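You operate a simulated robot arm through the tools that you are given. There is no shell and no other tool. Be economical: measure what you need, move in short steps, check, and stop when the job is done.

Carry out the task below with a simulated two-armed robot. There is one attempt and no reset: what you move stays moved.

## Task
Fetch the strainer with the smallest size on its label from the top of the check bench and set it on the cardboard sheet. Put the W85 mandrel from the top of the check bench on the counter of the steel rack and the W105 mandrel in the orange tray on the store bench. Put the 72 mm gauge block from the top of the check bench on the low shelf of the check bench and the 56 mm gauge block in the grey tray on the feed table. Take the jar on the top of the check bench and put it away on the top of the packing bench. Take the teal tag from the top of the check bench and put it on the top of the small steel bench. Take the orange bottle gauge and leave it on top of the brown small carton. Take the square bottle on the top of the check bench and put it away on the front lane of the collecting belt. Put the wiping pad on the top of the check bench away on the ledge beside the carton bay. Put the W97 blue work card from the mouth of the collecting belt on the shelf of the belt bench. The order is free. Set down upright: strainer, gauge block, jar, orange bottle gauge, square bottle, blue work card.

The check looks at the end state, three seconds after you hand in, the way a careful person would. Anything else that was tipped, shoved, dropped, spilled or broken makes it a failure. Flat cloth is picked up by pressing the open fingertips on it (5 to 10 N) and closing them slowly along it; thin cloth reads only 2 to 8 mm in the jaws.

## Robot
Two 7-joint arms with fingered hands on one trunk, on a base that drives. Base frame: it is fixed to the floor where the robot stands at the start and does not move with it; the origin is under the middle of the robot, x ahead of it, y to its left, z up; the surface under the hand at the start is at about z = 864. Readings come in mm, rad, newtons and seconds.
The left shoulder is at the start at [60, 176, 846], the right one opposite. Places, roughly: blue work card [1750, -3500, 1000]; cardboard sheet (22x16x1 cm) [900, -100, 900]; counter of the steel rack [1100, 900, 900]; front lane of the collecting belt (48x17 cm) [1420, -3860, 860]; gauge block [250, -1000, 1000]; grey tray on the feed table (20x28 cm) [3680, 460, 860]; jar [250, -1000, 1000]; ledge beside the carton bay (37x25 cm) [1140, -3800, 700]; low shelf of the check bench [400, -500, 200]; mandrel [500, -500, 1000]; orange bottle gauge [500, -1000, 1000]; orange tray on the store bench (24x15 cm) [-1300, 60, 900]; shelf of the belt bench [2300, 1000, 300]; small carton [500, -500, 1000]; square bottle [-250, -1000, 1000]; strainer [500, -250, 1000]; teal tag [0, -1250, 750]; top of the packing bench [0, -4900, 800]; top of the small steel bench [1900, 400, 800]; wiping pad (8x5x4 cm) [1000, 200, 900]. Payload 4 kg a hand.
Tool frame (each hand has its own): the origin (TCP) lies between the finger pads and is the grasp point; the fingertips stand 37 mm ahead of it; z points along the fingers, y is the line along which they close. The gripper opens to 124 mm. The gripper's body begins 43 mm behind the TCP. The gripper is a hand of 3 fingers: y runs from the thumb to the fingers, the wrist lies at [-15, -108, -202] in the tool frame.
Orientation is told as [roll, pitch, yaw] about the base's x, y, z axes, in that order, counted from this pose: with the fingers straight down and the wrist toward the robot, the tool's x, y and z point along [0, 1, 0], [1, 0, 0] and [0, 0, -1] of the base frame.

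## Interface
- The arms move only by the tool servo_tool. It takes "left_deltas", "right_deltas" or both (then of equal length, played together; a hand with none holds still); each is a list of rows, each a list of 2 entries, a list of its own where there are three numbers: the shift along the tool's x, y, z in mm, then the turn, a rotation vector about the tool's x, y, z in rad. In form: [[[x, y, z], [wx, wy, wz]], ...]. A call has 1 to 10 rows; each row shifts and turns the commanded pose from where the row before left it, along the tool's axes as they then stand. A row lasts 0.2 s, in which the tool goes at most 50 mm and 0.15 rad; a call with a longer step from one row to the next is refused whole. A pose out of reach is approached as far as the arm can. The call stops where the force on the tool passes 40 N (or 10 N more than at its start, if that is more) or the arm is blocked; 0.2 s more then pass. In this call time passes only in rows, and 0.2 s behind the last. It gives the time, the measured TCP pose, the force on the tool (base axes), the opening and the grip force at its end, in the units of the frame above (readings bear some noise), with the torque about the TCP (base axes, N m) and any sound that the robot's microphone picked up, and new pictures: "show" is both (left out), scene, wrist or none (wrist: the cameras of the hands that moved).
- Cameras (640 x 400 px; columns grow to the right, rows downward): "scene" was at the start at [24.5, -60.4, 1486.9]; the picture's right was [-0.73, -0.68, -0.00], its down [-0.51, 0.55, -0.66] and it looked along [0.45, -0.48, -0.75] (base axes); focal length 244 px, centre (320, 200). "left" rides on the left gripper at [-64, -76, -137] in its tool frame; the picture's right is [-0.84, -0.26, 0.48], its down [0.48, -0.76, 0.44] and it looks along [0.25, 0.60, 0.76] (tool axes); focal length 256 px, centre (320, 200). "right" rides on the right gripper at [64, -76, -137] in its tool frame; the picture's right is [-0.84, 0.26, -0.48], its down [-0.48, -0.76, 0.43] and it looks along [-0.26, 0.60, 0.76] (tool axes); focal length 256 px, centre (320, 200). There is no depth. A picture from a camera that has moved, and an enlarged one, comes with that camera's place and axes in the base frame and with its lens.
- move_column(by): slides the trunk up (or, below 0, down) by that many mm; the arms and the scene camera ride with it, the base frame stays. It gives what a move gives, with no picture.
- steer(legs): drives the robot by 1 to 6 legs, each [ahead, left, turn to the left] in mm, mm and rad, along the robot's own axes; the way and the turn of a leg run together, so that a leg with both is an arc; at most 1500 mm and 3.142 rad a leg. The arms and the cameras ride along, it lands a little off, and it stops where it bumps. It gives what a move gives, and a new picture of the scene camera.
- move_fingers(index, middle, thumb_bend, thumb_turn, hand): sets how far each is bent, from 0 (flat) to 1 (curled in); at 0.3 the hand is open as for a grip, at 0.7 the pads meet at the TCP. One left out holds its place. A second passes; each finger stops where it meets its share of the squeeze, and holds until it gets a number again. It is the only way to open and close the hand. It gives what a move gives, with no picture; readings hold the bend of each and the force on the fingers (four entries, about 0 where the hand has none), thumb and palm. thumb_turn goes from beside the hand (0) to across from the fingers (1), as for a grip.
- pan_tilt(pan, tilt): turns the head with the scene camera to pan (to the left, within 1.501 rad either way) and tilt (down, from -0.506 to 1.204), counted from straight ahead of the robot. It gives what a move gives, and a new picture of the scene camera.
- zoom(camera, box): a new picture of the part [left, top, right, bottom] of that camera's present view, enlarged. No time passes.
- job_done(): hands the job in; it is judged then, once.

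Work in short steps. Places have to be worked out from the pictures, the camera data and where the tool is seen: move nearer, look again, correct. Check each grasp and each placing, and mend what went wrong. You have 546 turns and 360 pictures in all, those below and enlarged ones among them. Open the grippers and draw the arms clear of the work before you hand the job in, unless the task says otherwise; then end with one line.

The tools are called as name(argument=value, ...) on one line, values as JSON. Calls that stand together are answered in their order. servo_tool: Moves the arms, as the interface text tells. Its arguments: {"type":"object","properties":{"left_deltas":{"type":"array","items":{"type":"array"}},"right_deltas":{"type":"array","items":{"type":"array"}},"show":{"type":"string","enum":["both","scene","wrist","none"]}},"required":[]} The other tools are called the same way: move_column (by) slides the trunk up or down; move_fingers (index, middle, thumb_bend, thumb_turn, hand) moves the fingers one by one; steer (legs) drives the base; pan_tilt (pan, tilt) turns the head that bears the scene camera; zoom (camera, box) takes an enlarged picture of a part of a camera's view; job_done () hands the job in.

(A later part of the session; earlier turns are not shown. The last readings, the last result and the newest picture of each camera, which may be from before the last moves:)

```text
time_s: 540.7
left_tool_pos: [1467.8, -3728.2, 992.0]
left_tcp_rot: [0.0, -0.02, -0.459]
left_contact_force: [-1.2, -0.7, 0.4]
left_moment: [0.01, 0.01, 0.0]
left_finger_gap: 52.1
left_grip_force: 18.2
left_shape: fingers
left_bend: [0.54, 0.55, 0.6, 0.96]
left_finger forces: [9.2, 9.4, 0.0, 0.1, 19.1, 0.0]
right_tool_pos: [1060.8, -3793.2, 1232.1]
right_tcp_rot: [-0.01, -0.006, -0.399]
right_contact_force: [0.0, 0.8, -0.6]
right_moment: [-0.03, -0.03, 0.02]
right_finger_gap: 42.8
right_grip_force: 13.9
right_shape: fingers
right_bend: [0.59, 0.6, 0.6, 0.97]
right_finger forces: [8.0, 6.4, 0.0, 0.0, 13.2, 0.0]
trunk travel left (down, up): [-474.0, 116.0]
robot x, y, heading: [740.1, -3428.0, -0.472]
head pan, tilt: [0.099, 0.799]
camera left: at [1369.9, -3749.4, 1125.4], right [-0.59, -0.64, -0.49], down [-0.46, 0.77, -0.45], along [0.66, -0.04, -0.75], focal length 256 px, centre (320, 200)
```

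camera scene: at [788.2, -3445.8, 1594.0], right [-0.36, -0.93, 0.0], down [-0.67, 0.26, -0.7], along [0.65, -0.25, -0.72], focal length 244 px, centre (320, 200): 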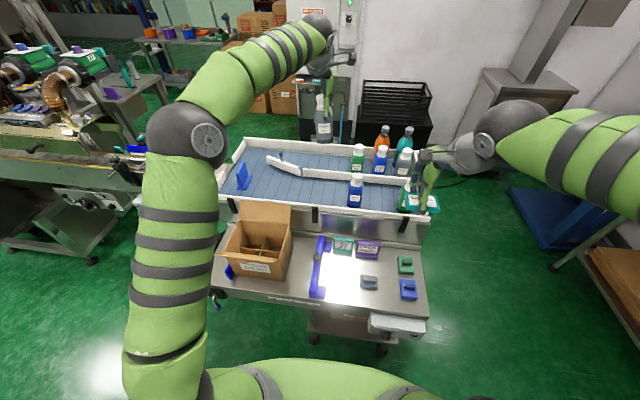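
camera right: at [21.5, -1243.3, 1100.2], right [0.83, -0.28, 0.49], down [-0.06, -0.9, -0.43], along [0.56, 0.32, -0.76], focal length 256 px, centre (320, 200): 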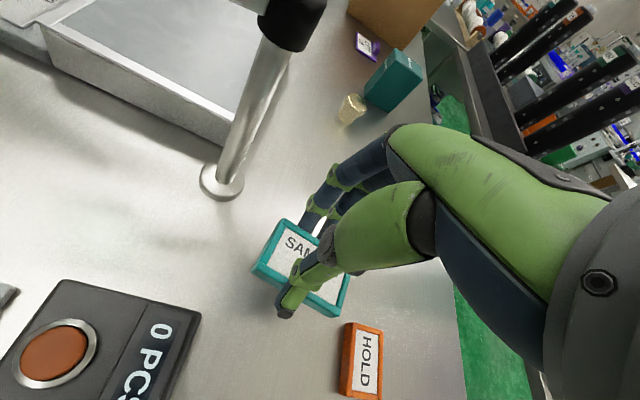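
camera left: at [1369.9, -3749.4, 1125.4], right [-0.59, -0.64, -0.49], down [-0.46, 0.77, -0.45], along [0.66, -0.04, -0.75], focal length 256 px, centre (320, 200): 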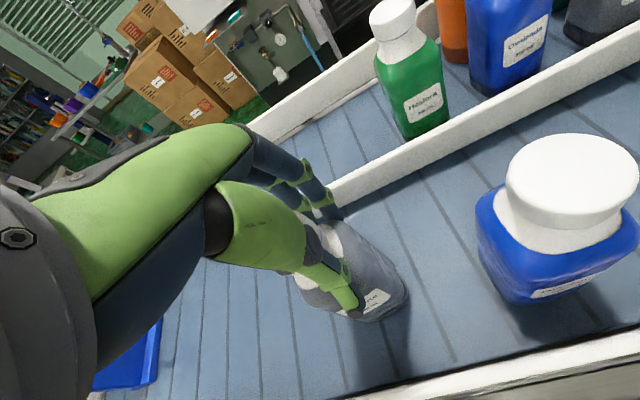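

The weight is on the belt. I open just enough to release and rise straight up.

move_fingers(hand="left", index=0.46, middle=0.46, thumb_bend=0.48)

servo_tool(left_deltas=[[[0, 0, -10], [0, 0, 0]], [[0, 0, -30], [0, 0, 0]], [[0, 0, -45], [0, 0, 0]], [[0, 0, -45], [0, 0, 0]], [[0, 0, -45], [0, 0, 0]], [[0, 0, -45], [0, 0, 0]]], show="both")

```text
time_s: 541.7
left_tool_pos: [1468.9, -3726.9, 990.7]
left_tcp_rot: [0.0, -0.017, -0.458]
left_contact_force: [-0.2, 0.1, 0.0]
left_moment: [0.02, 0.02, -0.01]
left_finger_gap: 71.6
left_grip_force: 0.1
left_shape: fingers
left_bend: [0.46, 0.46, 0.48, 0.97]
left_finger forces: [0.1, 0.0, 0.0, 0.0, 0.0, 0.1]
right_tool_pos: [1060.1, -3794.4, 1231.9]
right_tcp_rot: [-0.008, -0.003, -0.399]
right_contact_force: [0.3, 0.5, -1.7]
right_moment: [0.01, 0.01, -0.02]
right_finger_gap: 42.8
right_grip_force: 13.9
right_shape: fingers
right_bend: [0.59, 0.6, 0.6, 0.97]
right_finger forces: [7.9, 6.3, 0.0, 0.0, 13.3, 0.1]
trunk travel left (down, up): [-474.0, 116.0]
robot x, y, heading: [738.1, -3426.0, -0.468]
head pan, tilt: [0.099, 0.799]
```

```text
time_s: 543.1
left_tool_pos: [1466.0, -3723.5, 1211.1]
left_tcp_rot: [0.0, -0.018, -0.46]
left_contact_force: [0.1, -0.2, 0.3]
left_moment: [-0.01, 0.0, -0.02]
left_finger_gap: 71.7
left_grip_force: 0.0
left_shape: fingers
left_bend: [0.46, 0.46, 0.48, 0.97]
left_finger forces: [0.0, 0.0, 0.1, 0.0, 0.0, 0.0]
right_tool_pos: [1059.8, -3792.8, 1230.3]
right_tcp_rot: [-0.008, -0.005, -0.4]
right_contact_force: [-0.2, -0.8, -1.4]
right_moment: [0.01, 0.0, 0.01]
right_finger_gap: 42.7
right_grip_force: 13.8
right_shape: fingers
right_bend: [0.59, 0.6, 0.6, 0.97]
right_finger forces: [7.9, 6.4, 0.1, 0.0, 13.3, 0.0]
trunk travel left (down, up): [-474.0, 116.0]
robot x, y, heading: [734.7, -3426.5, -0.472]
head pan, tilt: [0.099, 0.799]
camera scene: at [786.4, -3444.2, 1594.1], right [-0.36, -0.93, 0.0], down [-0.67, 0.26, -0.7], along [0.65, -0.25, -0.72], focal length 244 px, centre (320, 200)
camera left: at [1366.8, -3746.4, 1345.4], right [-0.59, -0.64, -0.49], down [-0.46, 0.77, -0.45], along [0.66, -0.04, -0.75], focal length 256 px, centre (320, 200)
```

scene: 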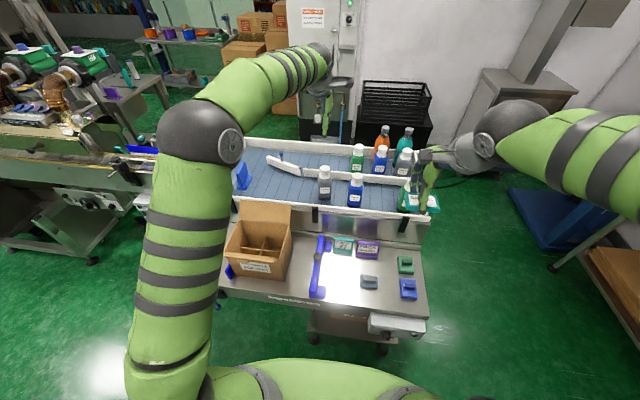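
left: 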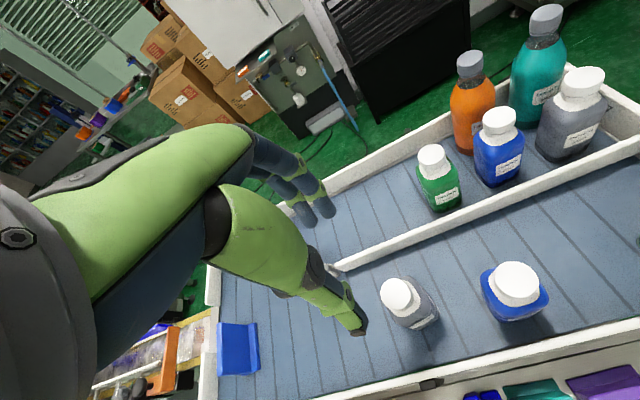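

The bottle stands upright in the front lane. I retract the left hand and drive north with the tag to the small steel bench.

servo_tool(left_deltas=[[[0, -45, -10], [0, 0, 0]], [[0, -45, 0], [0, 0, 0]], [[0, -45, 0], [0, 0, 0]], [[0, -45, 0], [0, 0, 0]], [[0, -45, 0], [0, 0, 0]], [[0, -45, 0], [0, 0, 0]], [[0, -45, 0], [0, 0, 0]]], show="none")

steer(legs=[[-128, 940, 0], [90, 1148, 0], [91, 1148, 0], [-50, 593, 0], [0, 0, 1.555], [0, 0, 1.555]])

pan_tilt(pan=-0.1, tilt=0.8)

```text
time_s: 544.7
left_tool_pos: [1182.6, -3585.6, 1214.2]
left_tcp_rot: [0.0, -0.021, -0.459]
left_contact_force: [-0.7, -0.1, -1.5]
left_moment: [-0.02, -0.02, -0.02]
left_finger_gap: 71.8
left_grip_force: 0.0
left_shape: fingers
left_bend: [0.46, 0.46, 0.48, 0.97]
left_finger forces: [0.0, 0.0, 0.0, 0.0, 0.0, 0.1]
right_tool_pos: [1060.4, -3792.9, 1231.7]
right_tcp_rot: [-0.008, -0.004, -0.4]
right_contact_force: [0.4, -0.2, 0.5]
right_moment: [-0.01, 0.01, -0.01]
right_finger_gap: 42.9
right_grip_force: 14.0
right_shape: fingers
right_bend: [0.59, 0.6, 0.6, 0.97]
right_finger forces: [7.9, 6.5, 0.0, 0.0, 13.3, 0.0]
trunk travel left (down, up): [-474.0, 116.0]
robot x, y, heading: [736.6, -3425.0, -0.472]
head pan, tilt: [0.099, 0.799]
```

```text
time_s: 571.1
left_tool_pos: [2138.1, 133.7, 1215.3]
left_tcp_rot: [-0.001, -0.016, 2.587]
left_contact_force: [-0.2, -0.4, 0.1]
left_moment: [-0.01, -0.03, -0.01]
left_finger_gap: 71.7
left_grip_force: 0.0
left_shape: fingers
left_bend: [0.46, 0.46, 0.48, 0.98]
left_finger forces: [0.0, 0.0, 0.0, 0.0, 0.1, 0.0]
right_tool_pos: [2279.6, 328.1, 1231.6]
right_tcp_rot: [-0.009, -0.006, 2.648]
right_contact_force: [-0.5, -0.5, 0.3]
right_moment: [0.01, 0.0, 0.0]
right_finger_gap: 42.6
right_grip_force: 13.4
right_shape: fingers
right_bend: [0.59, 0.6, 0.6, 0.97]
right_finger forces: [7.7, 6.3, 0.1, 0.0, 13.0, 0.1]
trunk travel left (down, up): [-474.0, 116.0]
robot x, y, heading: [2566.0, -68.9, 2.573]
head pan, tilt: [0.099, 0.799]
camera scene: at [2519.3, -48.9, 1594.1], right [0.45, 0.89, 0.0], down [0.64, -0.32, -0.7], along [-0.62, 0.31, -0.72], focal length 244 px, centre (320, 200)
```

scene: 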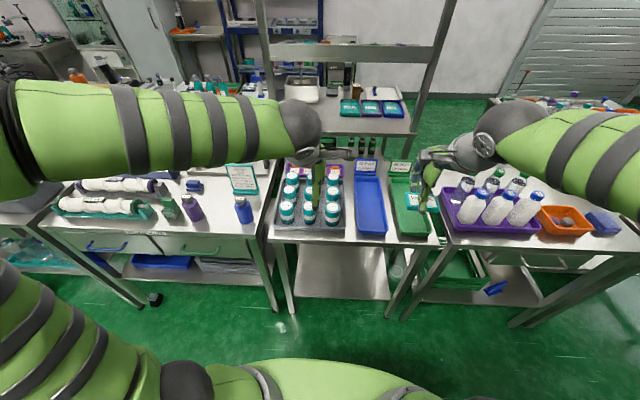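

```text
time_s: 571.8
left_tool_pos: [2138.0, 133.5, 1214.3]
left_tcp_rot: [0.0, -0.017, 2.585]
left_contact_force: [0.5, 0.8, 0.2]
left_moment: [-0.01, 0.04, 0.0]
left_finger_gap: 71.8
left_grip_force: 0.0
left_shape: fingers
left_bend: [0.46, 0.46, 0.48, 0.98]
left_finger forces: [0.1, 0.0, 0.1, 0.0, 0.0, 0.1]
right_tool_pos: [2279.8, 327.1, 1231.3]
right_tcp_rot: [-0.011, -0.005, 2.648]
right_contact_force: [0.7, 0.5, -0.7]
right_moment: [-0.03, -0.01, 0.01]
right_finger_gap: 42.4
right_grip_force: 14.0
right_shape: fingers
right_bend: [0.59, 0.6, 0.6, 0.97]
right_finger forces: [7.7, 6.3, 0.0, 0.0, 13.1, 0.0]
trunk travel left (down, up): [-474.0, 116.0]
robot x, y, heading: [2567.6, -67.0, 2.576]
head pan, tilt: [-0.099, 0.799]
camera scene: at [2527.9, -35.4, 1594.1], right [0.62, 0.79, 0.0], down [0.56, -0.44, -0.7], along [-0.55, 0.43, -0.72], focal length 244 px, centre (320, 200)
```

scene: 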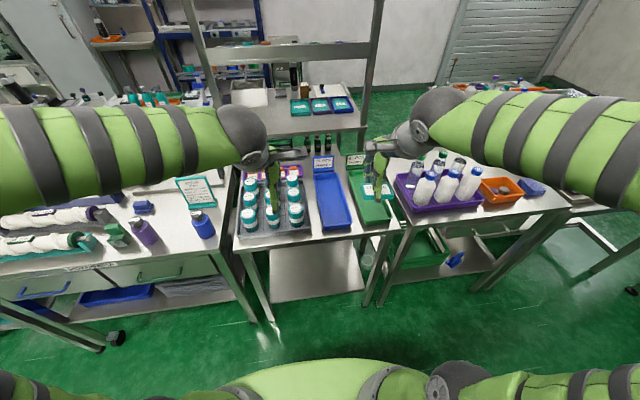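

The small steel bench is ahead with crates and trays on it. I enlarge it to find free space.

zoom(camera="scene", box=[220, 130, 410, 260])

zoom(camera="left", box=[0, 0, 640, 400])

zoom(camera="right", box=[0, 0, 640, 400])

```text
3.08 times, centred on (315, 195) of scene
camera zoom: at [2527.9, -35.4, 1594.1], right [0.62, 0.79, 0.0], down [0.56, -0.44, -0.7], along [-0.55, 0.43, -0.72], focal length 752 px, centre (335, 215)
```

zoom: 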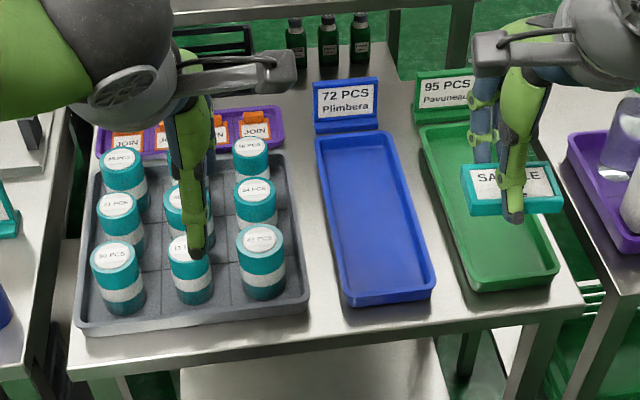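

```text
1.00 times, centred on (320, 200) of left (not enlarged: the box is as wide or as high as the picture)
camera zoom: at [2238.2, 146.6, 1349.8], right [0.65, 0.58, -0.49], down [0.38, -0.81, -0.45], along [-0.65, 0.1, -0.75], focal length 256 px, centre (320, 200)
```

zoom: 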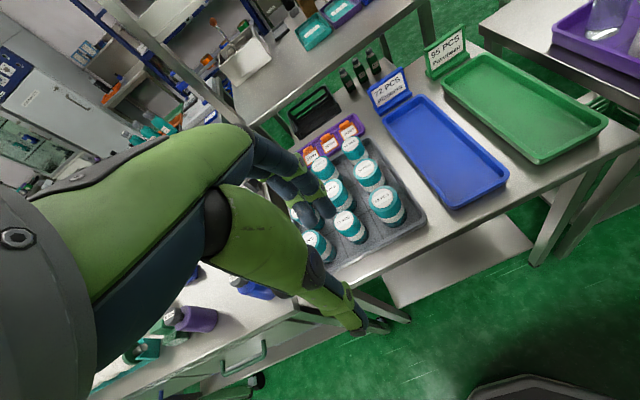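

```text
1.00 times, centred on (320, 200) of right (not enlarged: the box is as wide or as high as the picture)
camera zoom: at [2316.7, 234.1, 1366.2], right [0.17, 0.85, 0.49], down [0.9, 0.07, -0.43], along [-0.4, 0.52, -0.76], focal length 256 px, centre (320, 200)
```

zoom: 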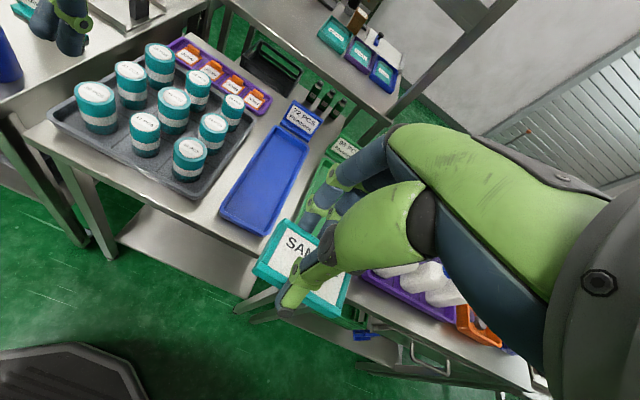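

Free space is scarce: a 51 mm gap between crate and blue tray, a narrow front strip, and perhaps a patch at the back. I move the left camera over to survey.

servo_tool(left_deltas=[[[-30, 30, -20], [0, 0, 0]], [[-30, 30, -20], [0, 0, 0]], [[-20, 40, 0], [0, 0, 0]], [[0, 40, 0], [0, 0, 0]]], show="wrist")

```text
time_s: 572.8
left_tool_pos: [2062.9, 275.7, 1258.3]
left_tcp_rot: [0.001, -0.019, 2.586]
left_contact_force: [0.4, -0.4, 0.9]
left_moment: [0.01, -0.01, 0.03]
left_finger_gap: 71.6
left_grip_force: 0.0
left_shape: fingers
left_bend: [0.46, 0.46, 0.48, 0.98]
left_finger forces: [0.1, 0.0, 0.0, 0.0, 0.0, 0.0]
right_tool_pos: [2279.0, 328.3, 1232.1]
right_tcp_rot: [-0.009, -0.006, 2.648]
right_contact_force: [-0.4, 1.1, -0.7]
right_moment: [0.03, 0.04, 0.04]
right_finger_gap: 42.6
right_grip_force: 14.1
right_shape: fingers
right_bend: [0.59, 0.6, 0.6, 0.97]
right_finger forces: [7.7, 6.2, 0.1, 0.0, 13.0, 0.1]
trunk travel left (down, up): [-474.0, 116.0]
robot x, y, heading: [2569.7, -71.0, 2.579]
head pan, tilt: [-0.099, 0.799]
camera left: at [2162.2, 288.4, 1392.6], right [0.65, 0.58, -0.49], down [0.38, -0.81, -0.45], along [-0.65, 0.1, -0.75], focal length 256 px, centre (320, 200)
```

left: 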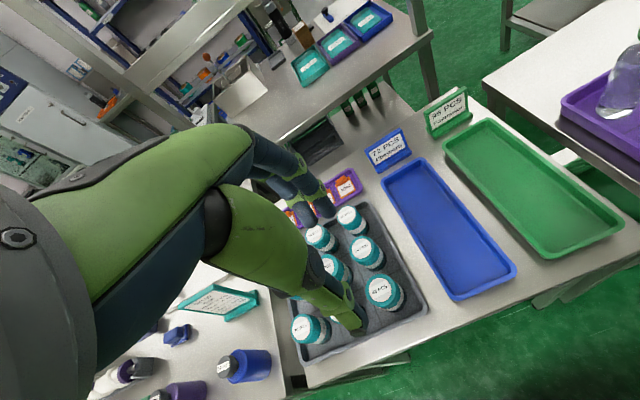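

zoom(camera="left", box=[290, 70, 490, 230])

```text
2.50 times, centred on (390, 150) of left
camera zoom: at [2162.2, 288.4, 1392.6], right [0.65, 0.58, -0.49], down [0.38, -0.81, -0.45], along [-0.65, 0.1, -0.75], focal length 640 px, centre (145, 325)
```

zoom: 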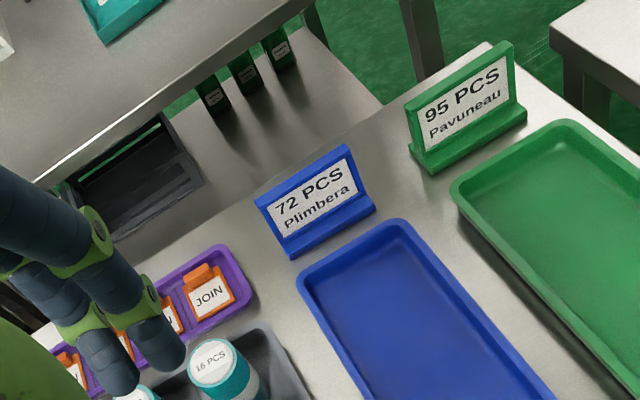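

Behind the trays there's a free strip along the back edge, and between the two card stands a gap of about 60 mm. I'll lay the tag there, at about n=1297, s=1405. I first pull the left hand back and reposition the base.

servo_tool(left_deltas=[[[30, -35, 0], [0, 0, 0]], [[30, -35, 0], [0, 0, 0]], [[30, -35, 0], [0, 0, 0]], [[30, -35, 0], [0, 0, 0]], [[30, -35, 0], [0, 0, 0]], [[30, -35, 0], [0, 0, 0]], [[30, -20, 0], [0, 0, 0]]], show="none")

steer(legs=[[0, -173, 0.076], [180, 0, 0]])

servo_tool(right_deltas=[[[0, 30, -30], [0, 0, 0]], [[0, 45, 0], [0, 0, 0]], [[0, 45, 0], [0, 0, 0]], [[0, 45, 0], [0, 0, 0]]], show="both")

```text
time_s: 574.4
left_tool_pos: [2146.0, -27.2, 1253.8]
left_tcp_rot: [0.001, -0.017, 2.587]
left_contact_force: [0.2, 0.3, -0.5]
left_moment: [-0.01, 0.03, 0.0]
left_finger_gap: 71.6
left_grip_force: 0.1
left_shape: fingers
left_bend: [0.46, 0.46, 0.48, 0.98]
left_finger forces: [0.0, 0.0, 0.0, 0.0, 0.1, 0.1]
right_tool_pos: [2280.6, 327.3, 1231.8]
right_tcp_rot: [-0.01, -0.004, 2.647]
right_contact_force: [0.3, 0.2, -0.4]
right_moment: [0.0, 0.03, -0.04]
right_finger_gap: 42.5
right_grip_force: 13.6
right_shape: fingers
right_bend: [0.59, 0.6, 0.6, 0.97]
right_finger forces: [7.8, 6.3, 0.0, 0.1, 13.1, 0.0]
trunk travel left (down, up): [-474.0, 116.0]
robot x, y, heading: [2568.2, -67.8, 2.577]
head pan, tilt: [-0.099, 0.799]
```

```text
time_s: 577.0
left_tool_pos: [2067.8, 176.1, 1253.6]
left_tcp_rot: [0.0, -0.02, 2.663]
left_contact_force: [-0.8, 0.3, -0.2]
left_moment: [-0.03, -0.03, 0.0]
left_finger_gap: 71.7
left_grip_force: 0.1
left_shape: fingers
left_bend: [0.46, 0.46, 0.48, 0.98]
left_finger forces: [0.0, 0.1, 0.0, 0.0, 0.1, 0.0]
right_tool_pos: [2173.7, 540.1, 1229.3]
right_tcp_rot: [-0.009, -0.005, 2.722]
right_contact_force: [-0.1, 0.4, -0.6]
right_moment: [-0.03, -0.01, -0.02]
right_finger_gap: 42.3
right_grip_force: 13.8
right_shape: fingers
right_bend: [0.59, 0.6, 0.6, 0.97]
right_finger forces: [7.7, 6.4, 0.1, 0.0, 12.9, 0.1]
trunk travel left (down, up): [-474.0, 116.0]
robot x, y, heading: [2489.9, 168.0, 2.653]
head pan, tilt: [-0.099, 0.799]
camera scene: at [2449.0, 196.7, 1594.0], right [0.56, 0.83, 0.0], down [0.6, -0.4, -0.7], along [-0.58, 0.39, -0.72], focal length 244 px, centre (320, 200)
```

scene: 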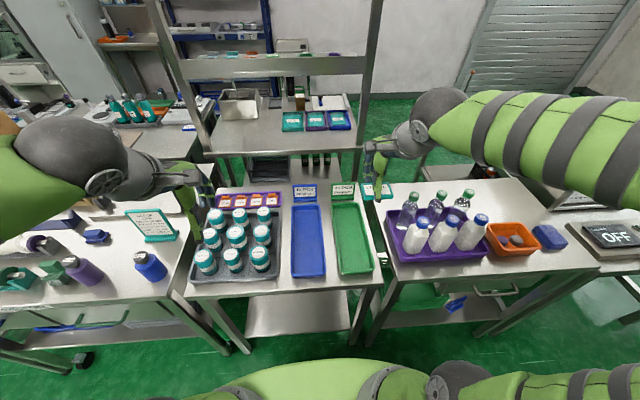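

```text
time_s: 578.0
left_tool_pos: [2068.5, 175.9, 1252.8]
left_tcp_rot: [0.0, -0.017, 2.662]
left_contact_force: [0.2, 0.3, 0.6]
left_moment: [-0.02, -0.02, 0.0]
left_finger_gap: 71.6
left_grip_force: 0.0
left_shape: fingers
left_bend: [0.46, 0.46, 0.48, 0.98]
left_finger forces: [0.0, 0.0, 0.0, 0.0, 0.0, 0.0]
right_tool_pos: [2021.4, 608.6, 1262.2]
right_tcp_rot: [-0.01, -0.003, 2.723]
right_contact_force: [0.1, 0.0, 0.0]
right_moment: [-0.06, 0.0, 0.01]
right_finger_gap: 42.4
right_grip_force: 13.5
right_shape: fingers
right_bend: [0.59, 0.6, 0.6, 0.97]
right_finger forces: [7.7, 6.3, 0.0, 0.0, 13.1, 0.0]
trunk travel left (down, up): [-474.0, 116.0]
robot x, y, heading: [2488.8, 166.1, 2.652]
head pan, tilt: [-0.099, 0.799]
camera scene: at [2449.2, 196.4, 1594.0], right [0.56, 0.83, 0.0], down [0.6, -0.4, -0.7], along [-0.58, 0.39, -0.72], focal length 244 px, centre (320, 200)
camera right: at [2065.3, 518.0, 1397.2], right [0.11, 0.86, 0.49], down [0.89, 0.14, -0.43], along [-0.44, 0.48, -0.76], focal length 256 px, centre (320, 200)
```

scene: 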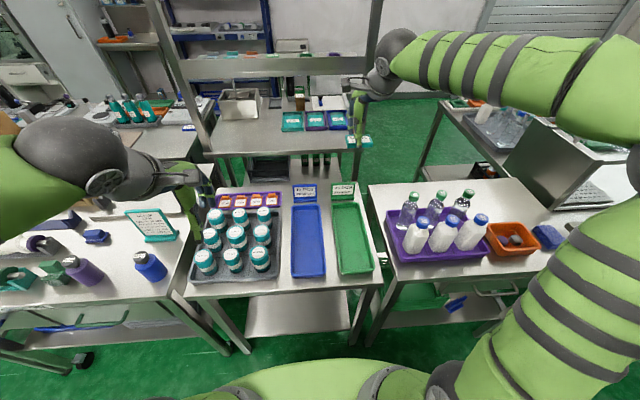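
right: 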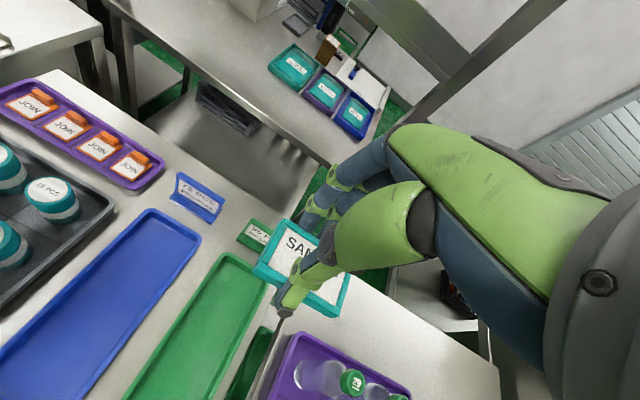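

zoom(camera="right", box=[130, 130, 310, 270])

```text
2.86 times, centred on (220, 200) of right
camera zoom: at [2065.3, 518.0, 1397.2], right [0.11, 0.86, 0.49], down [0.89, 0.14, -0.43], along [-0.44, 0.48, -0.76], focal length 731 px, centre (606, 200)
```

zoom: 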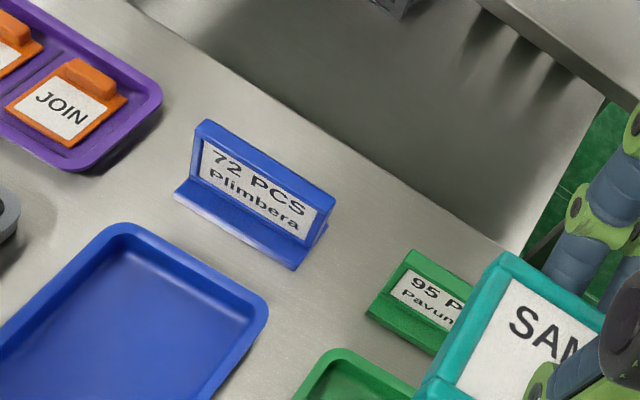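

Now it's clear: the back edge is at n=1253, and the stands leave a gap of 58 mm (s=1384–1442), with a 75 mm strip behind them. I align the tag over (1798,648).

servo_tool(right_deltas=[[[0, 0, 0], [0, 0, 0.068]], [[14, 43, 0], [0, 0, 0]], [[14, 43, 0], [0, 0, 0]], [[14, 43, 0], [0, 0, 0]], [[14, 43, 0], [0, 0, 0]], [[14, 43, 0], [0, 0, 0]], [[0, 0, 40], [0, 0, 0]], [[0, 0, 40], [0, 0, 0]]], show="both")

```text
time_s: 579.8
left_tool_pos: [2067.4, 175.0, 1252.9]
left_tcp_rot: [-0.001, -0.019, 2.663]
left_contact_force: [-0.9, 0.1, 0.5]
left_moment: [0.0, -0.02, 0.03]
left_finger_gap: 71.3
left_grip_force: 0.0
left_shape: fingers
left_bend: [0.46, 0.46, 0.48, 0.98]
left_finger forces: [0.0, 0.1, 0.0, 0.1, 0.0, 0.0]
right_tool_pos: [1801.4, 644.0, 1183.1]
right_tcp_rot: [-0.01, -0.005, 2.657]
right_contact_force: [0.2, -0.3, -0.9]
right_moment: [0.0, -0.02, 0.01]
right_finger_gap: 42.2
right_grip_force: 13.3
right_shape: fingers
right_bend: [0.59, 0.6, 0.6, 0.97]
right_finger forces: [7.5, 6.2, 0.0, 0.0, 12.8, 0.0]
trunk travel left (down, up): [-474.0, 116.0]
robot x, y, heading: [2493.7, 169.6, 2.65]
head pan, tilt: [-0.099, 0.799]
camera scene: at [2449.4, 196.0, 1594.0], right [0.56, 0.83, 0.0], down [0.6, -0.4, -0.7], along [-0.58, 0.39, -0.72], focal length 244 px, centre (320, 200)
camera right: at [1838.5, 550.9, 1316.9], right [0.16, 0.86, 0.49], down [0.9, 0.08, -0.43], along [-0.41, 0.51, -0.76], focal length 256 px, centre (320, 200)
```

scene: 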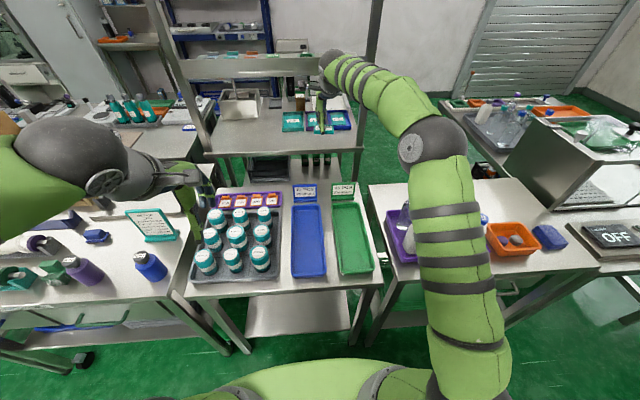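
right: 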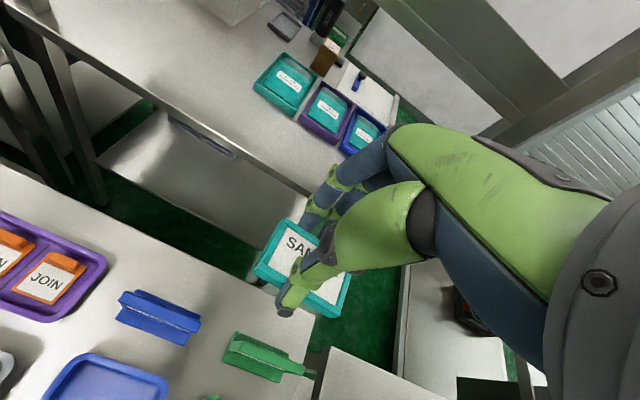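

zoom(camera="right", box=[100, 230, 340, 400])

```text
2.35 times, centred on (220, 315) of right
camera zoom: at [1838.5, 550.9, 1316.9], right [0.16, 0.86, 0.49], down [0.9, 0.08, -0.43], along [-0.41, 0.51, -0.76], focal length 602 px, centre (555, -71)
```

zoom: 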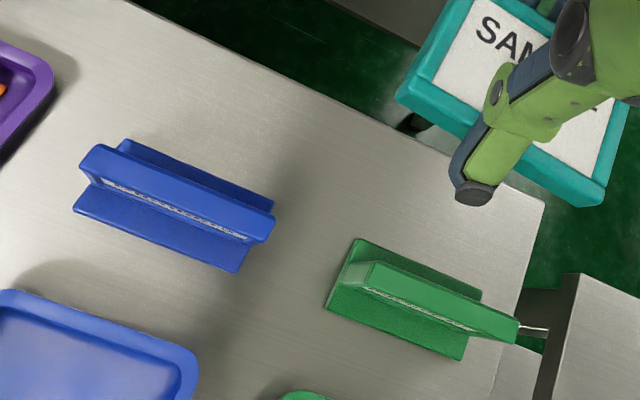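

The strip is n=1249–1319 and the gap is centred at s=1410; my TCP is at (1292, 1410). I shift 12 mm further back and descend, checking the stands.

servo_tool(right_deltas=[[[0, 12, 30], [0, 0, 0]], [[0, 0, 45], [0, 0, 0]], [[0, 0, 45], [0, 0, 0]], [[0, 0, 45], [0, 0, 0]], [[0, 0, 35], [0, 0, 0]]], show="both")

zoom(camera="scene", box=[270, 130, 390, 230])

```text
time_s: 581.0
left_tool_pos: [2067.6, 175.8, 1253.9]
left_tcp_rot: [0.001, -0.018, 2.663]
left_contact_force: [0.5, -0.3, 0.0]
left_moment: [-0.01, -0.01, 0.0]
left_finger_gap: 71.5
left_grip_force: 0.1
left_shape: fingers
left_bend: [0.46, 0.46, 0.48, 0.98]
left_finger forces: [0.0, 0.0, 0.0, 0.0, 0.0, 0.0]
right_tool_pos: [1791.0, 652.8, 984.9]
right_tcp_rot: [-0.005, -0.004, 2.655]
right_contact_force: [-0.5, -1.0, 0.2]
right_moment: [0.01, 0.0, 0.01]
right_finger_gap: 41.6
right_grip_force: 13.2
right_shape: fingers
right_bend: [0.59, 0.6, 0.6, 0.97]
right_finger forces: [7.6, 6.2, 0.0, 0.0, 12.7, 0.0]
trunk travel left (down, up): [-474.0, 116.0]
robot x, y, heading: [2489.8, 169.2, 2.648]
head pan, tilt: [-0.099, 0.799]
camera scene: at [2449.9, 196.1, 1594.1], right [0.56, 0.83, 0.0], down [0.6, -0.4, -0.7], along [-0.58, 0.39, -0.72], focal length 244 px, centre (320, 200)
camera right: at [1828.8, 558.9, 1119.0], right [0.17, 0.86, 0.49], down [0.9, 0.08, -0.43], along [-0.41, 0.51, -0.76], focal length 256 px, centre (320, 200)
```

scene: 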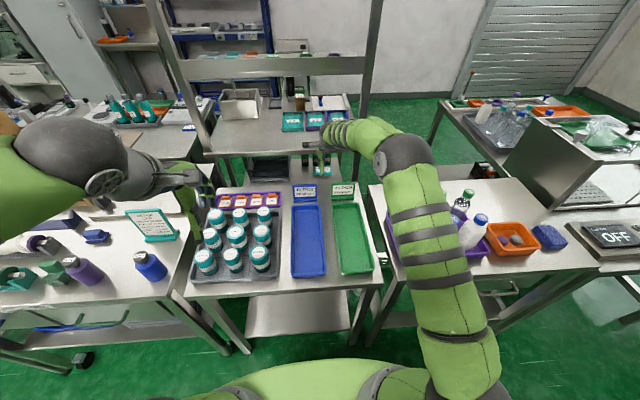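
right: 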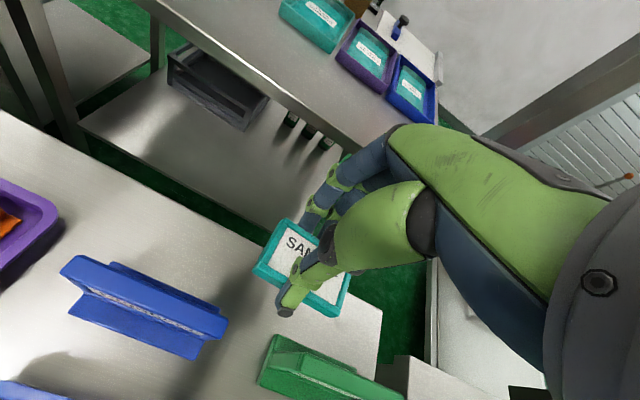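

```text
4.00 times, centred on (330, 180) of scene
camera zoom: at [2449.9, 196.1, 1594.1], right [0.56, 0.83, 0.0], down [0.6, -0.4, -0.7], along [-0.58, 0.39, -0.72], focal length 978 px, centre (280, 280)
```

zoom: 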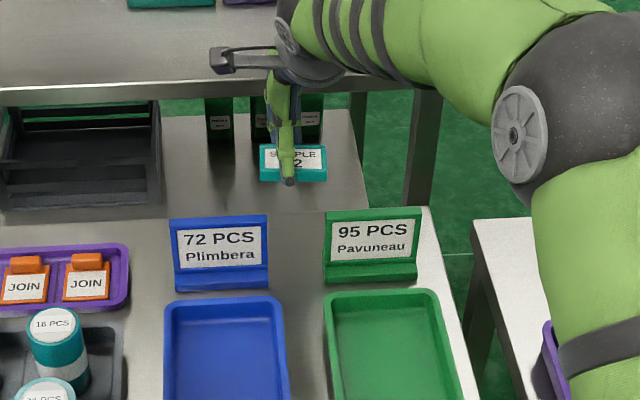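

It's well placed between the stands. I nudge 3 mm left and lower further.

servo_tool(right_deltas=[[[3, 0, 25], [0, 0, 0]], [[0, 0, 25], [0, 0, 0]]], show="wrist")

zoom(camera="scene", box=[270, 130, 390, 230])

```text
time_s: 581.6
left_tool_pos: [2068.4, 176.5, 1252.1]
left_tcp_rot: [0.0, -0.019, 2.665]
left_contact_force: [0.1, -0.6, 0.3]
left_moment: [0.0, -0.01, -0.01]
left_finger_gap: 71.7
left_grip_force: 0.2
left_shape: fingers
left_bend: [0.46, 0.46, 0.48, 0.98]
left_finger forces: [0.0, 0.0, 0.1, 0.0, 0.1, 0.0]
right_tool_pos: [1789.5, 650.0, 933.0]
right_tcp_rot: [-0.008, -0.004, 2.654]
right_contact_force: [0.0, 0.1, -0.3]
right_moment: [-0.01, 0.02, -0.01]
right_finger_gap: 42.2
right_grip_force: 12.6
right_shape: fingers
right_bend: [0.59, 0.6, 0.6, 0.97]
right_finger forces: [7.6, 6.2, 0.1, 0.0, 12.7, 0.1]
trunk travel left (down, up): [-474.0, 116.0]
robot x, y, heading: [2492.9, 169.5, 2.651]
head pan, tilt: [-0.099, 0.799]
camera right: at [1827.5, 556.5, 1067.9], right [0.17, 0.86, 0.49], down [0.9, 0.08, -0.43], along [-0.41, 0.51, -0.76], focal length 256 px, centre (320, 200)
```

right: 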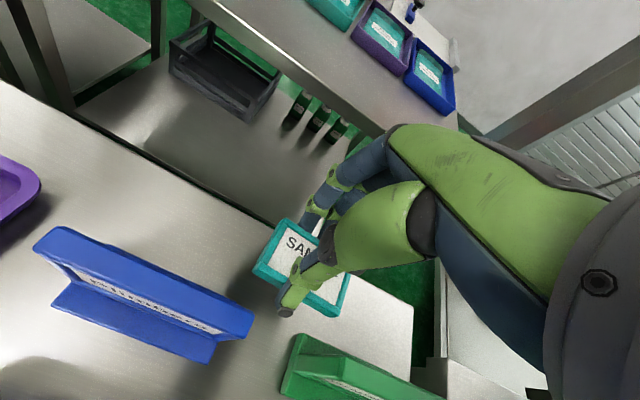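

```text
4.00 times, centred on (330, 180) of scene
camera zoom: at [2449.9, 196.1, 1594.1], right [0.56, 0.83, 0.0], down [0.6, -0.4, -0.7], along [-0.58, 0.39, -0.72], focal length 978 px, centre (280, 280)
```

zoom: 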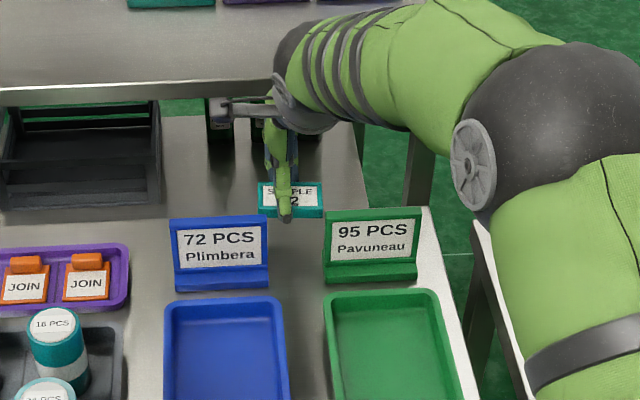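

servo_tool(right_deltas=[[[0, 0, 10], [0, 0, 0]], [[0, 0, 6], [0, 0, 0]], [[0, 0, 4], [0, 0, 0]], [[0, 0, 3], [0, 0, 0]], [[0, 0, 3], [0, 0, 0]]], show="wrist")

```text
time_s: 582.8
left_tool_pos: [2068.3, 174.8, 1253.5]
left_tcp_rot: [0.0, -0.017, 2.664]
left_contact_force: [0.4, 0.7, 0.5]
left_moment: [0.01, -0.01, 0.0]
left_finger_gap: 71.7
left_grip_force: 0.1
left_shape: fingers
left_bend: [0.46, 0.46, 0.48, 0.98]
left_finger forces: [0.1, 0.0, 0.1, 0.1, 0.0, 0.0]
right_tool_pos: [1789.9, 650.1, 907.7]
right_tcp_rot: [-0.009, -0.005, 2.654]
right_contact_force: [-0.7, 0.8, -0.7]
right_moment: [0.02, -0.01, -0.02]
right_finger_gap: 42.0
right_grip_force: 13.6
right_shape: fingers
right_bend: [0.59, 0.6, 0.6, 0.97]
right_finger forces: [7.6, 6.0, 0.0, 0.0, 12.7, 0.0]
trunk travel left (down, up): [-474.0, 116.0]
robot x, y, heading: [2490.1, 167.9, 2.65]
head pan, tilt: [-0.099, 0.799]
camera right: at [1826.8, 557.0, 1041.5], right [0.17, 0.86, 0.49], down [0.9, 0.08, -0.43], along [-0.41, 0.51, -0.76], focal length 256 px, centre (320, 200)
```

right: 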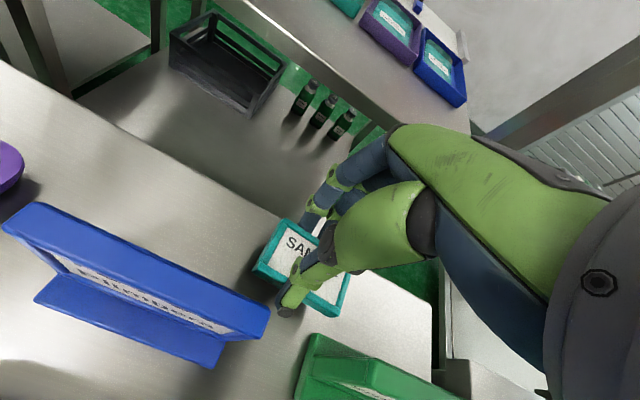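

servo_tool(right_deltas=[[[0, 0, 2], [0, 0, 0]], [[0, 0, 2], [0, 0, 0]], [[0, 0, 2], [0, 0, 0]]], show="none")

zoom(camera="right", box=[220, 180, 400, 340])

```text
time_s: 583.6
left_tool_pos: [2068.2, 176.3, 1253.2]
left_tcp_rot: [0.001, -0.017, 2.661]
left_contact_force: [-0.3, 0.0, 0.1]
left_moment: [0.02, -0.01, 0.0]
left_finger_gap: 71.9
left_grip_force: 0.0
left_shape: fingers
left_bend: [0.46, 0.46, 0.48, 0.98]
left_finger forces: [0.0, 0.0, 0.1, 0.1, 0.1, 0.0]
right_tool_pos: [1790.4, 650.8, 902.4]
right_tcp_rot: [-0.008, -0.003, 2.654]
right_contact_force: [1.6, 0.5, -1.3]
right_moment: [-0.02, 0.0, 0.02]
right_finger_gap: 42.0
right_grip_force: 13.1
right_shape: fingers
right_bend: [0.59, 0.6, 0.6, 0.97]
right_finger forces: [7.6, 6.0, 0.1, 0.1, 12.7, 0.1]
trunk travel left (down, up): [-474.0, 116.0]
robot x, y, heading: [2493.8, 171.8, 2.654]
head pan, tilt: [-0.099, 0.799]
```

```text
2.50 times, centred on (310, 260) of right
camera zoom: at [1827.7, 557.3, 1035.5], right [0.17, 0.86, 0.49], down [0.9, 0.08, -0.44], along [-0.41, 0.51, -0.76], focal length 640 px, centre (345, 50)
```

zoom: 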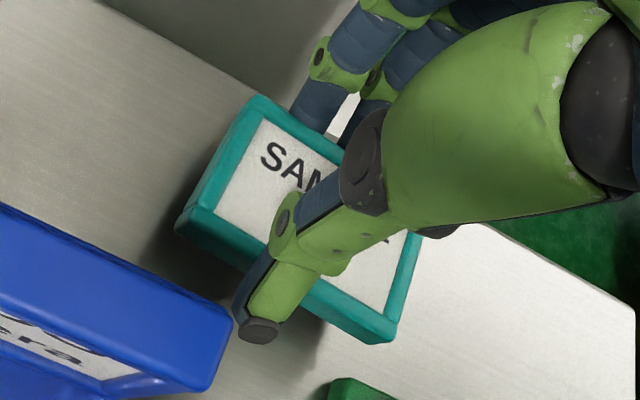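

The tag's far edge is close to the bench's back edge. I shift 8 mm toward me and lower to touch.

servo_tool(right_deltas=[[[0, -8, 0], [0, 0, 0]], [[0, 0, 2], [0, 0, 0]], [[0, 0, 2], [0, 0, 0]], [[0, 0, 2], [0, 0, 0]]], show="wrist")

```text
time_s: 584.6
left_tool_pos: [2069.1, 176.6, 1254.0]
left_tcp_rot: [-0.001, -0.019, 2.663]
left_contact_force: [-0.3, -0.1, 0.0]
left_moment: [0.0, 0.01, -0.01]
left_finger_gap: 71.6
left_grip_force: 0.1
left_shape: fingers
left_bend: [0.46, 0.46, 0.48, 0.98]
left_finger forces: [0.0, 0.1, 0.0, 0.0, 0.0, 0.0]
right_tool_pos: [1797.0, 648.2, 895.0]
right_tcp_rot: [-0.008, -0.005, 2.656]
right_contact_force: [-0.1, 0.3, -0.9]
right_moment: [0.01, 0.0, 0.01]
right_finger_gap: 42.0
right_grip_force: 13.4
right_shape: fingers
right_bend: [0.59, 0.6, 0.6, 0.97]
right_finger forces: [7.6, 6.2, 0.0, 0.1, 12.8, 0.1]
trunk travel left (down, up): [-474.0, 116.0]
robot x, y, heading: [2493.3, 164.8, 2.655]
head pan, tilt: [-0.099, 0.799]
camera right: at [1834.1, 554.1, 1029.8], right [0.17, 0.86, 0.49], down [0.9, 0.08, -0.44], along [-0.41, 0.51, -0.76], focal length 256 px, centre (320, 200)
```

right: 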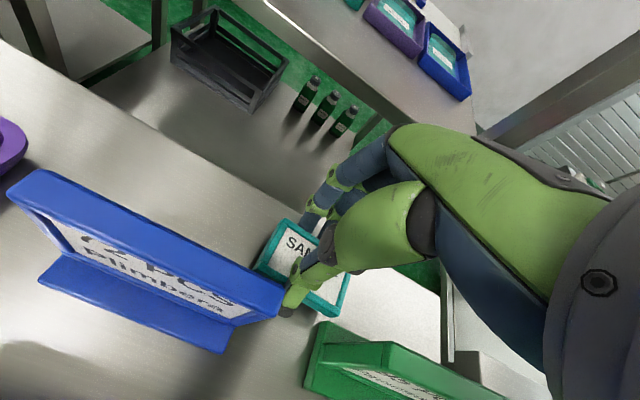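

servo_tool(right_deltas=[[[0, 0, 2], [0, 0, 0]], [[0, 0, 2], [0, 0, 0]], [[0, 0, 2], [0, 0, 0]], [[0, 0, 2], [0, 0, 0]]], show="none")

```text
time_s: 585.6
left_tool_pos: [2068.2, 175.6, 1252.4]
left_tcp_rot: [0.002, -0.017, 2.663]
left_contact_force: [0.2, 0.6, -0.2]
left_moment: [-0.01, 0.04, 0.0]
left_finger_gap: 71.7
left_grip_force: 0.2
left_shape: fingers
left_bend: [0.46, 0.46, 0.48, 0.98]
left_finger forces: [0.0, 0.0, 0.1, 0.0, 0.0, 0.1]
right_tool_pos: [1796.8, 646.9, 886.7]
right_tcp_rot: [-0.008, -0.004, 2.654]
right_contact_force: [0.0, -0.4, -0.3]
right_moment: [0.02, 0.0, 0.04]
right_finger_gap: 42.1
right_grip_force: 13.3
right_shape: fingers
right_bend: [0.59, 0.6, 0.6, 0.97]
right_finger forces: [7.6, 6.0, 0.0, 0.0, 12.8, 0.1]
trunk travel left (down, up): [-474.0, 116.0]
robot x, y, heading: [2490.6, 165.0, 2.646]
head pan, tilt: [-0.099, 0.799]
```

Still no contact, so the bench is lower than assumed, near z≈845. I shift 6 mm back to stay clear of the stands and keep lowering.

servo_tool(right_deltas=[[[0, 6, 0], [0, 0, 0]], [[0, 0, 2], [0, 0, 0]], [[0, 0, 2], [0, 0, 0]], [[0, 0, 2], [0, 0, 0]], [[0, 0, 2], [0, 0, 0]]], show="wrist")

zoom(camera="scene", box=[270, 130, 390, 230])

```text
time_s: 586.8
left_tool_pos: [2070.3, 175.3, 1254.9]
left_tcp_rot: [0.0, -0.018, 2.663]
left_contact_force: [-0.1, -0.4, 0.1]
left_moment: [-0.03, -0.02, 0.02]
left_finger_gap: 71.6
left_grip_force: 0.0
left_shape: fingers
left_bend: [0.46, 0.46, 0.48, 0.98]
left_finger forces: [0.0, 0.1, 0.0, 0.0, 0.0, 0.0]
right_tool_pos: [1791.5, 650.1, 883.3]
right_tcp_rot: [-0.006, -0.011, 2.655]
right_contact_force: [1.7, -0.1, 19.9]
right_moment: [-0.13, -0.12, -0.01]
right_finger_gap: 42.5
right_grip_force: 19.1
right_shape: fingers
right_bend: [0.59, 0.6, 0.6, 0.97]
right_finger forces: [8.2, 7.6, 0.0, 0.1, 22.0, 0.0]
trunk travel left (down, up): [-474.0, 116.0]
robot x, y, heading: [2491.1, 167.9, 2.654]
head pan, tilt: [-0.099, 0.799]
camera right: at [1829.6, 556.5, 1017.2], right [0.17, 0.85, 0.49], down [0.89, 0.08, -0.44], along [-0.41, 0.51, -0.75], focal length 256 px, centre (320, 200)
```

right: 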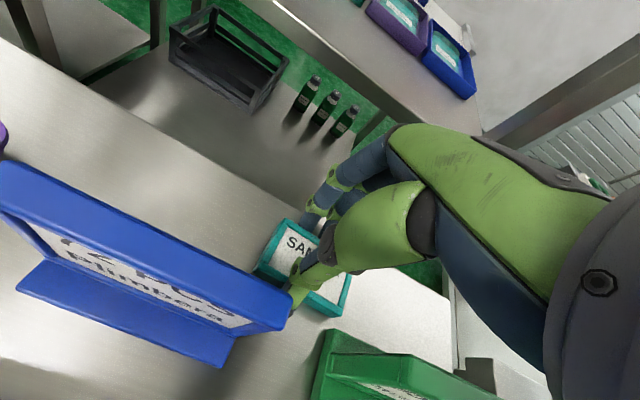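

```text
4.00 times, centred on (330, 180) of scene
camera zoom: at [2452.0, 194.9, 1594.5], right [0.56, 0.83, 0.0], down [0.59, -0.4, -0.7], along [-0.58, 0.39, -0.72], focal length 978 px, centre (280, 280)
```

zoom: 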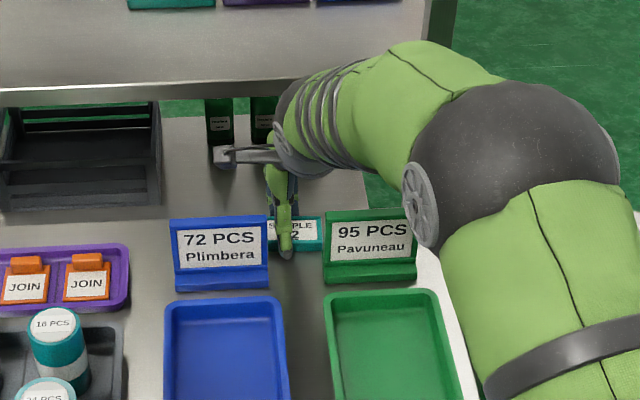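

Contact, and the stands haven't moved. I ease up slightly and open a little.

servo_tool(right_deltas=[[[0, 0, -2], [0, 0, 0]]], show="none")

move_fingers(hand="right", index=0.52, middle=0.52, thumb_bend=0.55)

servo_tool(right_deltas=[[[0, 0, -8], [0, 0, 0]], [[0, 0, -15], [0, 0, 0]], [[0, 0, -30], [0, 0, 0]], [[0, 0, -45], [0, 0, 0]], [[0, 0, -45], [0, 0, 0]], [[0, 0, -45], [0, 0, 0]], [[0, 0, -45], [0, 0, 0]]], show="both")

zoom(camera="right", box=[130, 220, 370, 380])

```text
time_s: 587.2
left_tool_pos: [2069.3, 175.3, 1254.4]
left_tcp_rot: [-0.001, -0.018, 2.664]
left_contact_force: [-0.4, 0.2, 0.6]
left_moment: [0.05, 0.03, 0.02]
left_finger_gap: 71.7
left_grip_force: 0.0
left_shape: fingers
left_bend: [0.46, 0.46, 0.48, 0.98]
left_finger forces: [0.0, 0.0, 0.0, 0.1, 0.0, 0.1]
right_tool_pos: [1791.8, 650.1, 883.4]
right_tcp_rot: [-0.009, -0.009, 2.655]
right_contact_force: [-1.0, 2.3, 18.5]
right_moment: [-0.06, -0.03, -0.06]
right_finger_gap: 42.2
right_grip_force: 19.1
right_shape: fingers
right_bend: [0.59, 0.6, 0.6, 0.97]
right_finger forces: [9.2, 8.4, 0.1, 0.1, 19.9, 0.1]
trunk travel left (down, up): [-474.0, 116.0]
robot x, y, heading: [2490.6, 165.0, 2.655]
head pan, tilt: [-0.099, 0.799]
```

```text
time_s: 588.2
left_tool_pos: [2070.6, 174.8, 1254.7]
left_tcp_rot: [-0.002, -0.021, 2.662]
left_contact_force: [0.6, -0.1, 0.2]
left_moment: [0.04, -0.02, 0.03]
left_finger_gap: 71.7
left_grip_force: 0.2
left_shape: fingers
left_bend: [0.46, 0.46, 0.48, 0.98]
left_finger forces: [0.0, 0.1, 0.1, 0.0, 0.1, 0.1]
right_tool_pos: [1791.3, 649.3, 881.3]
right_tcp_rot: [-0.008, -0.007, 2.657]
right_contact_force: [1.5, -2.2, 11.6]
right_moment: [-0.04, 0.14, 0.04]
right_finger_gap: 47.7
right_grip_force: 6.0
right_shape: fingers
right_bend: [0.54, 0.53, 0.55, 0.97]
right_finger forces: [7.2, 2.1, 0.0, 0.0, 2.6, 0.0]
trunk travel left (down, up): [-474.0, 116.0]
robot x, y, heading: [2491.1, 168.3, 2.65]
head pan, tilt: [-0.099, 0.799]
```

```text
time_s: 589.8
left_tool_pos: [2069.5, 175.7, 1253.5]
left_tcp_rot: [-0.001, -0.019, 2.663]
left_contact_force: [0.5, 0.1, 0.6]
left_moment: [-0.01, 0.02, 0.0]
left_finger_gap: 71.7
left_grip_force: 0.2
left_shape: fingers
left_bend: [0.46, 0.46, 0.48, 0.98]
left_finger forces: [0.0, 0.1, 0.0, 0.1, 0.0, 0.0]
right_tool_pos: [1790.2, 647.4, 1114.2]
right_tcp_rot: [-0.009, -0.007, 2.657]
right_contact_force: [0.3, 0.1, -0.3]
right_moment: [-0.04, -0.03, 0.0]
right_finger_gap: 51.4
right_grip_force: 0.0
right_shape: fingers
right_bend: [0.52, 0.52, 0.55, 0.97]
right_finger forces: [0.0, 0.0, 0.0, 0.0, 0.0, 0.1]
trunk travel left (down, up): [-474.0, 116.0]
robot x, y, heading: [2488.2, 163.4, 2.651]
head pan, tilt: [-0.099, 0.799]
camera scene: at [2450.7, 195.7, 1594.1], right [0.56, 0.83, 0.0], down [0.6, -0.4, -0.7], along [-0.58, 0.39, -0.72], focal length 244 px, centre (320, 200)
camera right: at [1828.0, 553.7, 1248.7], right [0.16, 0.86, 0.49], down [0.9, 0.08, -0.43], along [-0.41, 0.51, -0.76], focal length 256 px, centre (320, 200)
```

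scene: 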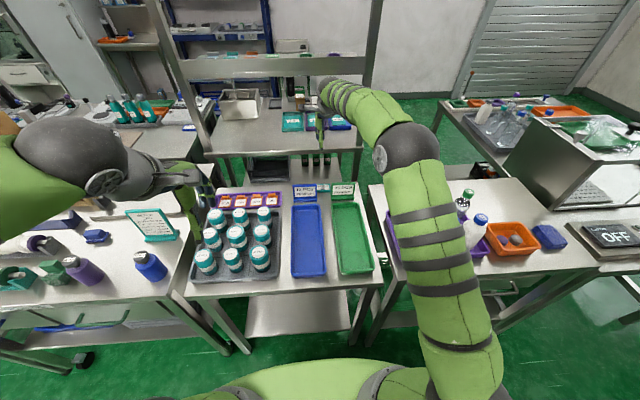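
right: 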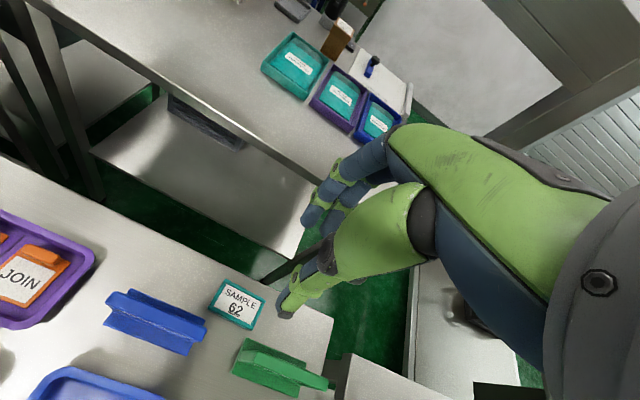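

```text
2.50 times, centred on (250, 300) of right
camera zoom: at [1828.0, 553.7, 1248.7], right [0.16, 0.86, 0.49], down [0.9, 0.08, -0.43], along [-0.41, 0.51, -0.76], focal length 640 px, centre (495, -50)
```

zoom: 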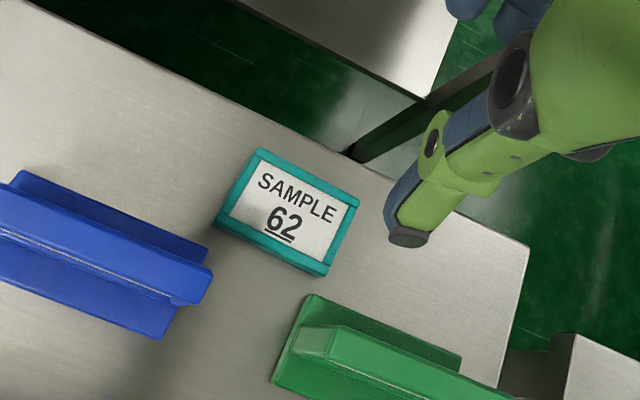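

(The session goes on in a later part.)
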